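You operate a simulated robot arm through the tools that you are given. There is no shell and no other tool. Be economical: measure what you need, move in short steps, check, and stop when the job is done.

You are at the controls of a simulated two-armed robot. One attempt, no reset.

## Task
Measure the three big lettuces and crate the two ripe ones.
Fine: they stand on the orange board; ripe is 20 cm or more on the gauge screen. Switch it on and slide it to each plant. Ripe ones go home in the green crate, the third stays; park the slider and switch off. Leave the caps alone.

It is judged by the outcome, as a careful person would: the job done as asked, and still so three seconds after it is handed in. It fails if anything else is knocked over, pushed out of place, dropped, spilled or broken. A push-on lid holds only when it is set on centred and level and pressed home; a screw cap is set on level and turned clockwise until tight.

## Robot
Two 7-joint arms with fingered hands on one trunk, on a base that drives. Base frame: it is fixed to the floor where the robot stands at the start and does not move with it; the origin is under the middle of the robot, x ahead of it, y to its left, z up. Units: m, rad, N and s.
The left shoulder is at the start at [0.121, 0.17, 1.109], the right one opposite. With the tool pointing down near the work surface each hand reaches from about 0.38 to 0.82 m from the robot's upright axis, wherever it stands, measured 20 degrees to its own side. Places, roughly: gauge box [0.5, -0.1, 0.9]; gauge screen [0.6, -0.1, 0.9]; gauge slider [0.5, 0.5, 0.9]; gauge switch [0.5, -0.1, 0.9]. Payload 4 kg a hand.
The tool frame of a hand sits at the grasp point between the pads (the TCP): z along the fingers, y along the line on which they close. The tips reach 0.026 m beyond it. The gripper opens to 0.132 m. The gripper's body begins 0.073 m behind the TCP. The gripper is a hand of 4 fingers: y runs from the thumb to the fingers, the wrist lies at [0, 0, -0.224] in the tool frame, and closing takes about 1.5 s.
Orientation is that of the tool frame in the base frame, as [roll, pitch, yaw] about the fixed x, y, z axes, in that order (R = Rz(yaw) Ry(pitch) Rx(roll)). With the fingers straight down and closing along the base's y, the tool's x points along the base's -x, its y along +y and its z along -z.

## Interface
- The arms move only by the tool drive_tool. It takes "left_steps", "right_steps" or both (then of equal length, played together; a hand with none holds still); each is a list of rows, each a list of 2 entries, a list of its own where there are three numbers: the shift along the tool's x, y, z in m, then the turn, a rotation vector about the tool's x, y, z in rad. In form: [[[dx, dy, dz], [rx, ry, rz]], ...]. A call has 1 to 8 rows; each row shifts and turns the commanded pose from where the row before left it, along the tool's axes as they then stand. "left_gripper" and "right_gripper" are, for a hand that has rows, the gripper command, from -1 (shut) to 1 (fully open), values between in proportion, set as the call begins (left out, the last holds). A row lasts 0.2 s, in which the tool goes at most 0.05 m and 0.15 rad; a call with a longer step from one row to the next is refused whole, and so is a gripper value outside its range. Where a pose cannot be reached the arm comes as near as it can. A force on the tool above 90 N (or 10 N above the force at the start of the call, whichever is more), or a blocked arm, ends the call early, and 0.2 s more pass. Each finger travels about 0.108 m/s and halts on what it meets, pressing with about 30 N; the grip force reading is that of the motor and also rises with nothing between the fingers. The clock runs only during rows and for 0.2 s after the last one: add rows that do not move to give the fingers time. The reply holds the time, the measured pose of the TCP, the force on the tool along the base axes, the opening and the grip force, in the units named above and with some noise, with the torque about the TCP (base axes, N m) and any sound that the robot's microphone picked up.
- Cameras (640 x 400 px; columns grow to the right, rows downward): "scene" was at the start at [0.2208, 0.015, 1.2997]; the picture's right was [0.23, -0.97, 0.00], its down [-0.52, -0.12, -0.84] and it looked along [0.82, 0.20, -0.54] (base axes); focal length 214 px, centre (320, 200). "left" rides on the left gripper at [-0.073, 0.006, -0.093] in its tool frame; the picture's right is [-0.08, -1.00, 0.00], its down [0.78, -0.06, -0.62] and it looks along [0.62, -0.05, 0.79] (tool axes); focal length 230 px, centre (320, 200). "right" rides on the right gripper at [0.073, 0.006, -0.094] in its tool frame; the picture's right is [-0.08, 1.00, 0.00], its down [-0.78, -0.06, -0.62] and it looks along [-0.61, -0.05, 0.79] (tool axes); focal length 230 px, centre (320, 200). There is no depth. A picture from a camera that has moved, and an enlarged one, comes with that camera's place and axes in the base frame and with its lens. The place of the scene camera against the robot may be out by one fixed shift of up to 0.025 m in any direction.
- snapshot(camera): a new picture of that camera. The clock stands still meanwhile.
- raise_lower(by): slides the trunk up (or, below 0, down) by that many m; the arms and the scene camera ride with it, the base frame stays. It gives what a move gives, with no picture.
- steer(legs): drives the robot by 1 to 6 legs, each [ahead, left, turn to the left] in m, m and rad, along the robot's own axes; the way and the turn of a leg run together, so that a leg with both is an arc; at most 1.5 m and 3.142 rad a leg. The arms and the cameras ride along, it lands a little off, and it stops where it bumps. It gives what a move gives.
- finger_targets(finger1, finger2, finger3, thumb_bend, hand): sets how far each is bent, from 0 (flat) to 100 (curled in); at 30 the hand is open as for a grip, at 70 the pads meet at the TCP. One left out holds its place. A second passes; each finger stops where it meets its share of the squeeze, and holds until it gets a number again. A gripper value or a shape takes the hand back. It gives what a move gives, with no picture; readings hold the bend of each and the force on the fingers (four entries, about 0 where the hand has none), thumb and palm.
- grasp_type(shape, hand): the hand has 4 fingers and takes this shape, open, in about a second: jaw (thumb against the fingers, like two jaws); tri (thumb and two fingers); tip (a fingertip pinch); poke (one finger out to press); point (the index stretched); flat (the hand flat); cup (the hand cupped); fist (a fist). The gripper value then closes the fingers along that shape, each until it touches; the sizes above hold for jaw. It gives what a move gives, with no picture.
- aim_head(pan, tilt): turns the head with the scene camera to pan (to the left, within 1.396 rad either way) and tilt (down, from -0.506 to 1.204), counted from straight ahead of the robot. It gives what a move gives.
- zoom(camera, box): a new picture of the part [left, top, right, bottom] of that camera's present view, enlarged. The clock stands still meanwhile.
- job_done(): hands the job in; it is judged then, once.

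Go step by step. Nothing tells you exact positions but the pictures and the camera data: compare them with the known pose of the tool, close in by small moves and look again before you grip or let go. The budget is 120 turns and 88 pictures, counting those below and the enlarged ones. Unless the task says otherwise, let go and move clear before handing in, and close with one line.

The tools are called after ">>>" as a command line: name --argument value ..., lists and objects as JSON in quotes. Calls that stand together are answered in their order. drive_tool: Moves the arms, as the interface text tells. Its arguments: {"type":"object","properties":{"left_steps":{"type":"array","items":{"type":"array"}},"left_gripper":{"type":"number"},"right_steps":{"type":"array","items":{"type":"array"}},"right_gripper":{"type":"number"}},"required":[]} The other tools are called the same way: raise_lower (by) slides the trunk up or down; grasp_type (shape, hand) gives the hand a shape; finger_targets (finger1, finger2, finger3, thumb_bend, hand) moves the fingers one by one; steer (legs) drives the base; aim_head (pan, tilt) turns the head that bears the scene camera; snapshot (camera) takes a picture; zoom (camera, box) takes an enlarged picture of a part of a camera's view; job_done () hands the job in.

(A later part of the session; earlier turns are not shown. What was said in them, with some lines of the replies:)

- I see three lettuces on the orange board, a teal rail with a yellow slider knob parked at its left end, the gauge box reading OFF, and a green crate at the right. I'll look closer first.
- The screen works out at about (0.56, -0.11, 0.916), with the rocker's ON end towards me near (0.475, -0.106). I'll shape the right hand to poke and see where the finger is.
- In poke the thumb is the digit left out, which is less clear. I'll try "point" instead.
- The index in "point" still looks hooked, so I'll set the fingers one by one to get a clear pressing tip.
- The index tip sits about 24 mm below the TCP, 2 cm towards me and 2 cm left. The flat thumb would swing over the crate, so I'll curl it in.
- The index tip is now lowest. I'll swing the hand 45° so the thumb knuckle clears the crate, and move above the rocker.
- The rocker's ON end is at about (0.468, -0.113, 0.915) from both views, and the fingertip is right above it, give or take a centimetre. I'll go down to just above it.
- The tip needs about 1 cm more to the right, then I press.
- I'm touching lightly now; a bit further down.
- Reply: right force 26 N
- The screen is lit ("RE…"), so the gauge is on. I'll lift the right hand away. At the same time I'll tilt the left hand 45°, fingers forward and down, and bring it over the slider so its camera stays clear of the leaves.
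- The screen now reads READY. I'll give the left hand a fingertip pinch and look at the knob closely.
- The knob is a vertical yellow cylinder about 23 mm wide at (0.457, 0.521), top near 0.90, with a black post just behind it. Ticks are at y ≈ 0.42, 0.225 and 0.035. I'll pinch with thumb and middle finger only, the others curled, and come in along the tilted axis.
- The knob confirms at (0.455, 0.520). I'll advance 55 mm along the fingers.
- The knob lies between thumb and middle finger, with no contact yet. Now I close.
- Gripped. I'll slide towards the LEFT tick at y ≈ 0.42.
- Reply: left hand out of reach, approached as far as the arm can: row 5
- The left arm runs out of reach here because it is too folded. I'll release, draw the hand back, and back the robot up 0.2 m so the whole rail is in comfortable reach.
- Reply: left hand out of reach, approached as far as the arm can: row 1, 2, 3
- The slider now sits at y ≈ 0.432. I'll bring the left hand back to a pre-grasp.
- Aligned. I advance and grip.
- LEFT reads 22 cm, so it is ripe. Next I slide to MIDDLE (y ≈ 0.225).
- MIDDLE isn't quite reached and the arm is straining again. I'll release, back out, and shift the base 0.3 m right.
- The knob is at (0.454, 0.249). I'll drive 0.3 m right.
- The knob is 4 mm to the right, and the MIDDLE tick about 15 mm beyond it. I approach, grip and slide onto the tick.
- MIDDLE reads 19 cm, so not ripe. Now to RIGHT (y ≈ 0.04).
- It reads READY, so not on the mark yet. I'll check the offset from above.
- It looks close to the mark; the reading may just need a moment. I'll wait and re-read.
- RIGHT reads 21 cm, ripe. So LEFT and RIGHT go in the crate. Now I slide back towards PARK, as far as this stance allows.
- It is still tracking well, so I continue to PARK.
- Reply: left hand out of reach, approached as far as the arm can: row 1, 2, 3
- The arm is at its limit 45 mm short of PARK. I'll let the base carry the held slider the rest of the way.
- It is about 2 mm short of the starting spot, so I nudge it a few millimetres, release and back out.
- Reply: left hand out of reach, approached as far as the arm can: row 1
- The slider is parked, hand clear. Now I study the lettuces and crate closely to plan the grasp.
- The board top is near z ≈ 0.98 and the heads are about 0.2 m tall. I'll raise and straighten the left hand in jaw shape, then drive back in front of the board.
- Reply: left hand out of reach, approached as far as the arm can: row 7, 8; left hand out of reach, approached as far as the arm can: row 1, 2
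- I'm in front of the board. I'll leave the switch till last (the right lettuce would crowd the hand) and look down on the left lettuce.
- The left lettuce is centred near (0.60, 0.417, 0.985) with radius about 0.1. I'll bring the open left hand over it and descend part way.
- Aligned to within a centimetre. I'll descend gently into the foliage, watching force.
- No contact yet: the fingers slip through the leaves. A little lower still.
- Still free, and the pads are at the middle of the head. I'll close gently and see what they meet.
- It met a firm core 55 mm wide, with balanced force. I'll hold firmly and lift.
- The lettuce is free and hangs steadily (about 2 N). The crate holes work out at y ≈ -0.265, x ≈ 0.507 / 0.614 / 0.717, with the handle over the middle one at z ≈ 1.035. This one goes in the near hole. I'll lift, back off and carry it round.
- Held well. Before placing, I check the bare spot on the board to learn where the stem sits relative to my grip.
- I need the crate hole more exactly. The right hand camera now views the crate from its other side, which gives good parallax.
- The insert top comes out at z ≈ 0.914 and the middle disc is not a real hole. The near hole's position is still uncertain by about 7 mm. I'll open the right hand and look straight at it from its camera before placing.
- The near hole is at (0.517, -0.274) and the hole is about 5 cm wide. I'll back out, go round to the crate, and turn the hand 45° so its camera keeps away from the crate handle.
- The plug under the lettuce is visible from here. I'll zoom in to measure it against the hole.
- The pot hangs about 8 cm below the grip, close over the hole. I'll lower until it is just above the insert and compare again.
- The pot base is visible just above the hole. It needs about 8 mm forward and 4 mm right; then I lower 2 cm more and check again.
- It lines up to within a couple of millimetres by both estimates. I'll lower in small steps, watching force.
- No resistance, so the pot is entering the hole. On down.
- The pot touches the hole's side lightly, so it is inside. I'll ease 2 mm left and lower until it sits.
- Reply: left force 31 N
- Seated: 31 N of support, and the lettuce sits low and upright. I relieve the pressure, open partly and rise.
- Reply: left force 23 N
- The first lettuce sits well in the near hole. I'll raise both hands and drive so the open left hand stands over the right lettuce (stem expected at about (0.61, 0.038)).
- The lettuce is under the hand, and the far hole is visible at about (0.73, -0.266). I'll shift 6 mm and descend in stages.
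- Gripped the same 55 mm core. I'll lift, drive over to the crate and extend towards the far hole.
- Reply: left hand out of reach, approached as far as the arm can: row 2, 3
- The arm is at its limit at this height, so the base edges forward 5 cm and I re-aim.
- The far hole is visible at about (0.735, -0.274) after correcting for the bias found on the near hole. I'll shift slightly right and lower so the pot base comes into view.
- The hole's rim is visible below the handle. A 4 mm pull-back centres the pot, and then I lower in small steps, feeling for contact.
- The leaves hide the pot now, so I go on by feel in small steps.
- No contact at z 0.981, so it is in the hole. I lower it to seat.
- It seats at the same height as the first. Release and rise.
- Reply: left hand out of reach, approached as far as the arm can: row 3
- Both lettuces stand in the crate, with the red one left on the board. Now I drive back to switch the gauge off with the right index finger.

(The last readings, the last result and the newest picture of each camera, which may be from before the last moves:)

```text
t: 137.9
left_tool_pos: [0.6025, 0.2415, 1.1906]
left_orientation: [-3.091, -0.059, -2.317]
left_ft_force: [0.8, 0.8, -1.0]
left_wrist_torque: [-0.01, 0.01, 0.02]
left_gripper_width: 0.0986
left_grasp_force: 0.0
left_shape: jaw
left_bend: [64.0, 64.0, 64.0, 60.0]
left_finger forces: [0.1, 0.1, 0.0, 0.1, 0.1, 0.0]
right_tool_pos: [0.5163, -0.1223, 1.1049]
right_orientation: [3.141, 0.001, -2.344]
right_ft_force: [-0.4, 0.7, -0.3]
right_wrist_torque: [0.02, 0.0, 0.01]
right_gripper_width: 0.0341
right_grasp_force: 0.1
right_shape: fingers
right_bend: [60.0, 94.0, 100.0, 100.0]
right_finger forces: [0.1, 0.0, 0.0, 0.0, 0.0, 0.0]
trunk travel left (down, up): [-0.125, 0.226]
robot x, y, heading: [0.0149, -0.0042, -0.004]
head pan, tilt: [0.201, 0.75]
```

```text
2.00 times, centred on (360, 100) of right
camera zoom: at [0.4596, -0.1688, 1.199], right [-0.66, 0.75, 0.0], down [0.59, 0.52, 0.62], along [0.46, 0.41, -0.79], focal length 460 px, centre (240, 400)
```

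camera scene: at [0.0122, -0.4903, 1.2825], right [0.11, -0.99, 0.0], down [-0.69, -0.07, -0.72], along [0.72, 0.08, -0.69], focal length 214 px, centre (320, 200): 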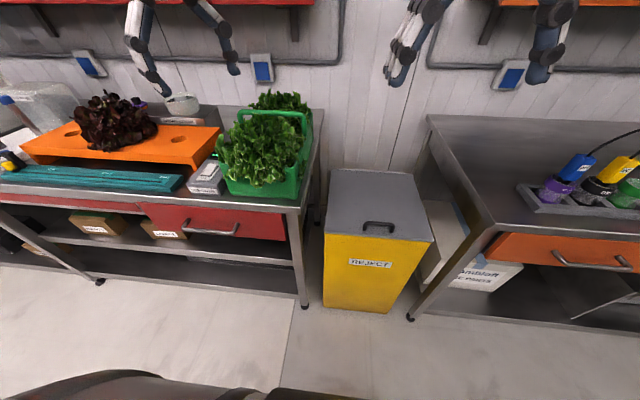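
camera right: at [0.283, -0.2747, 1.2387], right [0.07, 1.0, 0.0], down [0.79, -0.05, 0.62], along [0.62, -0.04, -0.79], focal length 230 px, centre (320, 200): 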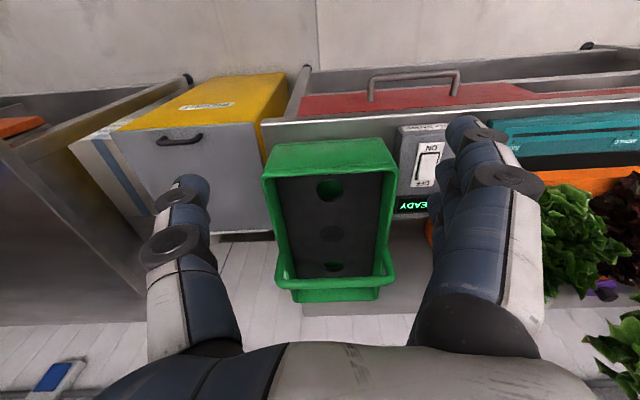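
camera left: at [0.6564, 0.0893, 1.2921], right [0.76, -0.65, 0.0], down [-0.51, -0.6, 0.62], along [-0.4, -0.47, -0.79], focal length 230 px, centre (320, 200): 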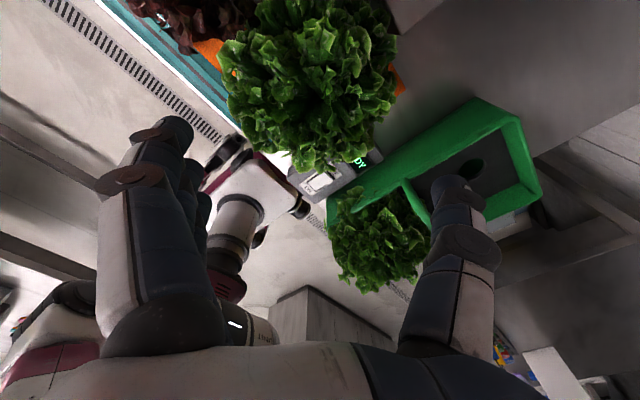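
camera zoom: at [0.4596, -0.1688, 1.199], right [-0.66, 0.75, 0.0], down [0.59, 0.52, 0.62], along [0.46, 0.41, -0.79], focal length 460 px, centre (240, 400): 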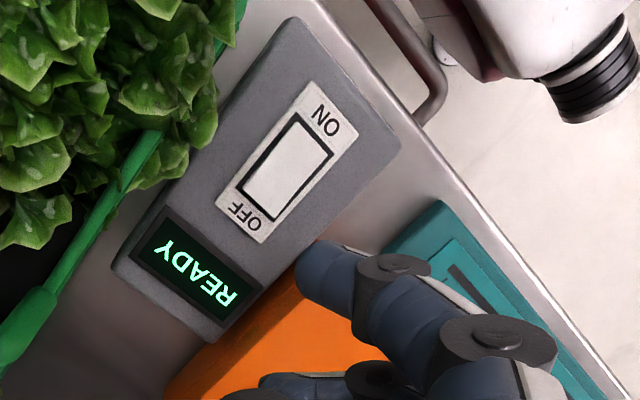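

The rocker's OFF end is at about (0.505, -0.111). I move the fingertip over it and descend, checking before the press.

>>> drive_tool --right_steps '[[[-0.0197, -0.0087, 0.02], [0, 0, 0]], [[0, 0, 0.04], [0, 0, 0]], [[0, 0, 0.04], [0, 0, 0]], [[0, 0, 0.03], [0, 0, 0]], [[0, 0, 0.015], [0, 0, 0]]]'

>>> zoom --camera "right" --box '[200, 0, 520, 200]'

```text
t: 139.1
left_tool_pos: [0.6008, 0.2423, 1.1888]
left_orientation: [-3.089, -0.06, -2.319]
left_ft_force: [-0.2, -0.4, -0.6]
left_wrist_torque: [0.01, -0.01, 0.0]
left_gripper_width: 0.0988
left_grasp_force: 0.1
left_shape: jaw
left_bend: [64.0, 64.0, 64.0, 60.0]
left_finger forces: [0.0, 0.1, 0.0, 0.0, 0.0, 0.0]
right_tool_pos: [0.5366, -0.113, 0.9605]
right_orientation: [3.14, 0.0, -2.348]
right_ft_force: [-0.4, 0.0, -0.3]
right_wrist_torque: [0.01, -0.01, -0.02]
right_gripper_width: 0.0339
right_grasp_force: 0.1
right_shape: fingers
right_bend: [60.0, 94.0, 100.0, 100.0]
right_finger forces: [0.0, 0.0, 0.0, 0.0, 0.1, 0.0]
trunk travel left (down, up): [-0.125, 0.226]
robot x, y, heading: [0.0152, -0.0043, 0.0]
head pan, tilt: [0.201, 0.75]
```

```text
2.00 times, centred on (360, 100) of right
camera zoom: at [0.4796, -0.1605, 1.0542], right [-0.66, 0.75, 0.0], down [0.59, 0.52, 0.62], along [0.47, 0.4, -0.79], focal length 460 px, centre (240, 400)
```

zoom: 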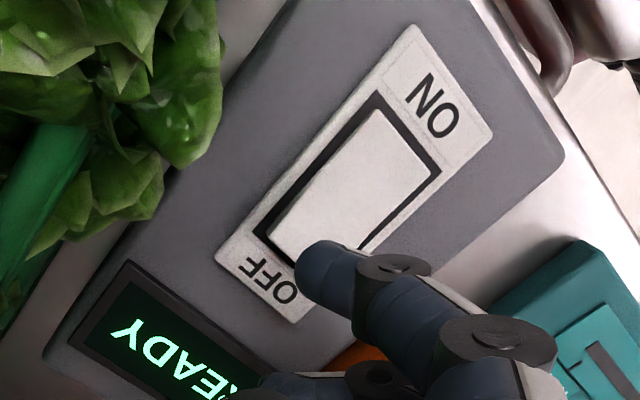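

The tip is right over the OFF end. Pressing.

>>> drive_tool --right_steps '[[[0.0035, 0.0007, 0.01], [0, 0, 0]], [[0, 0, 0.01], [0, 0, 0]], [[0, 0, 0.006], [0, 0, 0]], [[0, 0, 0.005], [0, 0, 0]], [[0, 0, 0.004], [0, 0, 0]]]'

```text
t: 140.3
left_tool_pos: [0.601, 0.2401, 1.1895]
left_orientation: [-3.09, -0.059, -2.318]
left_ft_force: [0.2, 0.5, -0.7]
left_wrist_torque: [0.02, 0.02, -0.01]
left_gripper_width: 0.0987
left_grasp_force: 0.1
left_shape: jaw
left_bend: [64.0, 64.0, 64.0, 60.0]
left_finger forces: [0.0, 0.0, 0.0, 0.1, 0.0, 0.0]
right_tool_pos: [0.5323, -0.1185, 0.9232]
right_orientation: [3.14, -0.004, -2.347]
right_ft_force: [-1.1, -2.9, 14.7]
right_wrist_torque: [-0.12, 0.37, 0.02]
right_gripper_width: 0.0297
right_grasp_force: 7.6
right_shape: fingers
right_bend: [75.0, 94.0, 100.0, 100.0]
right_finger forces: [15.3, 0.0, 0.1, 0.0, 0.1, 0.1]
trunk travel left (down, up): [-0.125, 0.226]
robot x, y, heading: [0.0141, -0.0047, 0.003]
head pan, tilt: [0.201, 0.75]
```

>>> drive_tool --right_steps '[[[0, 0, -0.03], [0, 0, 0]], [[0, 0, -0.04], [0, 0, 0]], [[0, 0, -0.04], [0, 0, 0]], [[0, 0, -0.04], [0, 0, 0]]]'

>>> zoom --camera "right" --box '[200, 0, 520, 200]'

```text
t: 141.3
left_tool_pos: [0.6012, 0.2415, 1.19]
left_orientation: [-3.091, -0.059, -2.318]
left_ft_force: [-0.2, -0.2, 0.7]
left_wrist_torque: [-0.01, 0.05, 0.02]
left_gripper_width: 0.099
left_grasp_force: 0.1
left_shape: jaw
left_bend: [64.0, 64.0, 64.0, 60.0]
left_finger forces: [0.0, 0.0, 0.1, 0.1, 0.1, 0.0]
right_tool_pos: [0.5323, -0.1149, 1.0761]
right_orientation: [-3.14, -0.001, -2.348]
right_ft_force: [-0.6, 0.8, -0.1]
right_wrist_torque: [0.03, -0.03, 0.01]
right_gripper_width: 0.0339
right_grasp_force: 0.0
right_shape: fingers
right_bend: [60.0, 94.0, 100.0, 100.0]
right_finger forces: [0.0, 0.0, 0.0, 0.0, 0.1, 0.0]
trunk travel left (down, up): [-0.125, 0.226]
robot x, y, heading: [0.0133, -0.0079, 0.003]
head pan, tilt: [0.201, 0.75]
```

```text
2.00 times, centred on (360, 100) of right
camera zoom: at [0.4761, -0.1625, 1.1706], right [-0.66, 0.75, 0.0], down [0.59, 0.52, 0.62], along [0.47, 0.4, -0.79], focal length 460 px, centre (240, 400)
```

zoom: 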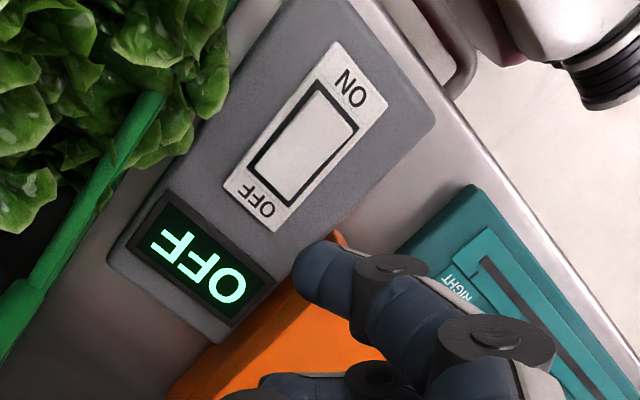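

The screen says OFF. I'll raise the hands, back the robot away, and check the whole scene.

>>> drive_tool --right_steps '[[[0, 0, -0.04], [0, 0, 0]], [[0, 0, -0.04], [0, 0, 0]]]'

>>> steer --legs '[[-0.3, 0, 0]]'

>>> aim_head --pan 0.1 --tilt 0.55

>>> snapshot --camera "scene"

```text
t: 141.9
left_tool_pos: [0.6005, 0.2413, 1.1906]
left_orientation: [-3.088, -0.059, -2.319]
left_ft_force: [0.5, 0.2, 0.1]
left_wrist_torque: [0.03, -0.01, 0.0]
left_gripper_width: 0.0986
left_grasp_force: 0.0
left_shape: jaw
left_bend: [64.0, 64.0, 64.0, 60.0]
left_finger forces: [0.1, 0.0, 0.0, 0.0, 0.1, 0.1]
right_tool_pos: [0.5337, -0.1167, 1.156]
right_orientation: [-3.14, -0.001, -2.35]
right_ft_force: [0.6, 0.3, 0.0]
right_wrist_torque: [-0.01, -0.05, 0.02]
right_gripper_width: 0.034
right_grasp_force: 0.0
right_shape: fingers
right_bend: [60.0, 94.0, 100.0, 100.0]
right_finger forces: [0.0, 0.0, 0.0, 0.0, 0.0, 0.0]
trunk travel left (down, up): [-0.125, 0.226]
robot x, y, heading: [0.018, -0.0033, -0.004]
head pan, tilt: [0.201, 0.75]
```

```text
t: 143.9
left_tool_pos: [0.3037, 0.2408, 1.1889]
left_orientation: [-3.088, -0.059, -2.319]
left_ft_force: [0.3, 0.6, 0.6]
left_wrist_torque: [-0.01, -0.03, 0.02]
left_gripper_width: 0.0985
left_grasp_force: 0.0
left_shape: jaw
left_bend: [64.0, 64.0, 64.0, 60.0]
left_finger forces: [0.0, 0.1, 0.0, 0.0, 0.1, 0.0]
right_tool_pos: [0.2346, -0.1179, 1.1545]
right_orientation: [-3.141, 0.001, -2.349]
right_ft_force: [-0.2, 0.1, 0.0]
right_wrist_torque: [-0.02, 0.0, 0.01]
right_gripper_width: 0.0337
right_grasp_force: 0.1
right_shape: fingers
right_bend: [60.0, 94.0, 100.0, 100.0]
right_finger forces: [0.1, 0.0, 0.0, 0.0, 0.1, 0.0]
trunk travel left (down, up): [-0.125, 0.226]
robot x, y, heading: [-0.2907, -0.0021, -0.002]
head pan, tilt: [0.201, 0.75]
```

```text
t: 144.7
left_tool_pos: [0.3023, 0.2408, 1.1904]
left_orientation: [-3.088, -0.057, -2.32]
left_ft_force: [1.1, -0.5, -0.5]
left_wrist_torque: [-0.04, 0.02, 0.04]
left_gripper_width: 0.0988
left_grasp_force: 0.0
left_shape: jaw
left_bend: [64.0, 64.0, 64.0, 60.0]
left_finger forces: [0.0, 0.1, 0.0, 0.0, 0.0, 0.0]
right_tool_pos: [0.2344, -0.1158, 1.1556]
right_orientation: [-3.141, 0.0, -2.349]
right_ft_force: [0.2, 0.0, 0.5]
right_wrist_torque: [0.02, 0.02, 0.03]
right_gripper_width: 0.034
right_grasp_force: 0.0
right_shape: fingers
right_bend: [60.0, 94.0, 100.0, 100.0]
right_finger forces: [0.1, 0.1, 0.1, 0.0, 0.0, 0.1]
trunk travel left (down, up): [-0.125, 0.226]
robot x, y, heading: [-0.281, -0.0031, 0.001]
head pan, tilt: [0.099, 0.55]
```

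```text
7 pictures are left
camera scene: at [-0.0597, -0.0005, 1.3013], right [0.1, -1.0, 0.0], down [-0.52, -0.05, -0.85], along [0.85, 0.08, -0.52], focal length 214 px, centre (320, 200)
```

scene: 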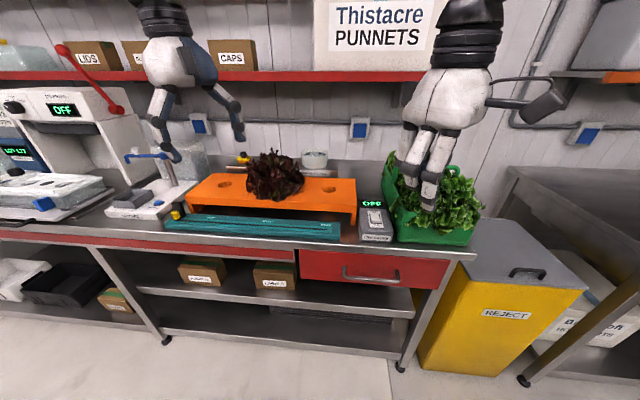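

>>> zoom --camera "scene" --box '[140, 140, 300, 240]'

>>> zoom --camera "scene" --box '[340, 140, 500, 250]'

```text
4.00 times, centred on (220, 190) of scene
camera zoom: at [-0.0597, -0.0005, 1.3013], right [0.1, -1.0, 0.0], down [-0.52, -0.05, -0.85], along [0.85, 0.08, -0.52], focal length 858 px, centre (720, 240)
```

zoom: 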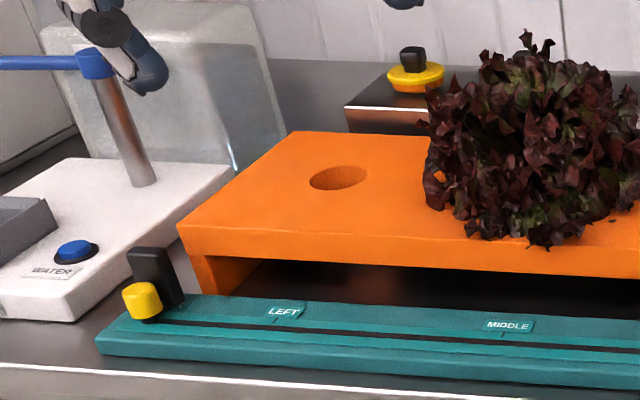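

```text
3.64 times, centred on (420, 195) of scene
camera zoom: at [-0.0597, -0.0005, 1.3013], right [0.1, -1.0, 0.0], down [-0.52, -0.05, -0.85], along [0.85, 0.08, -0.52], focal length 780 px, centre (-44, 218)
```

zoom: 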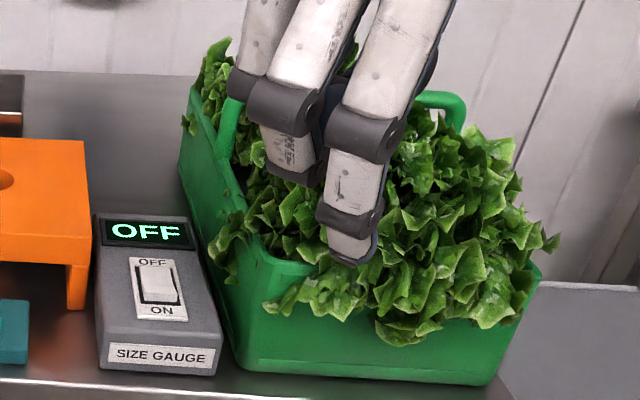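

The slider is parked at PARK, the gauge is off, both ripe lettuces stand in the crate, and the unripe red one is still on the board. The hands are clear, so I'm handing in.

>>> job_done

```text
The job is handed in.
```

The LEFT (22 cm) and RIGHT (21 cm) lettuces are in the green crate, the MIDDLE one (19 cm) is still on the board, the slider is parked, the gauge is off, and I left the caps alone.
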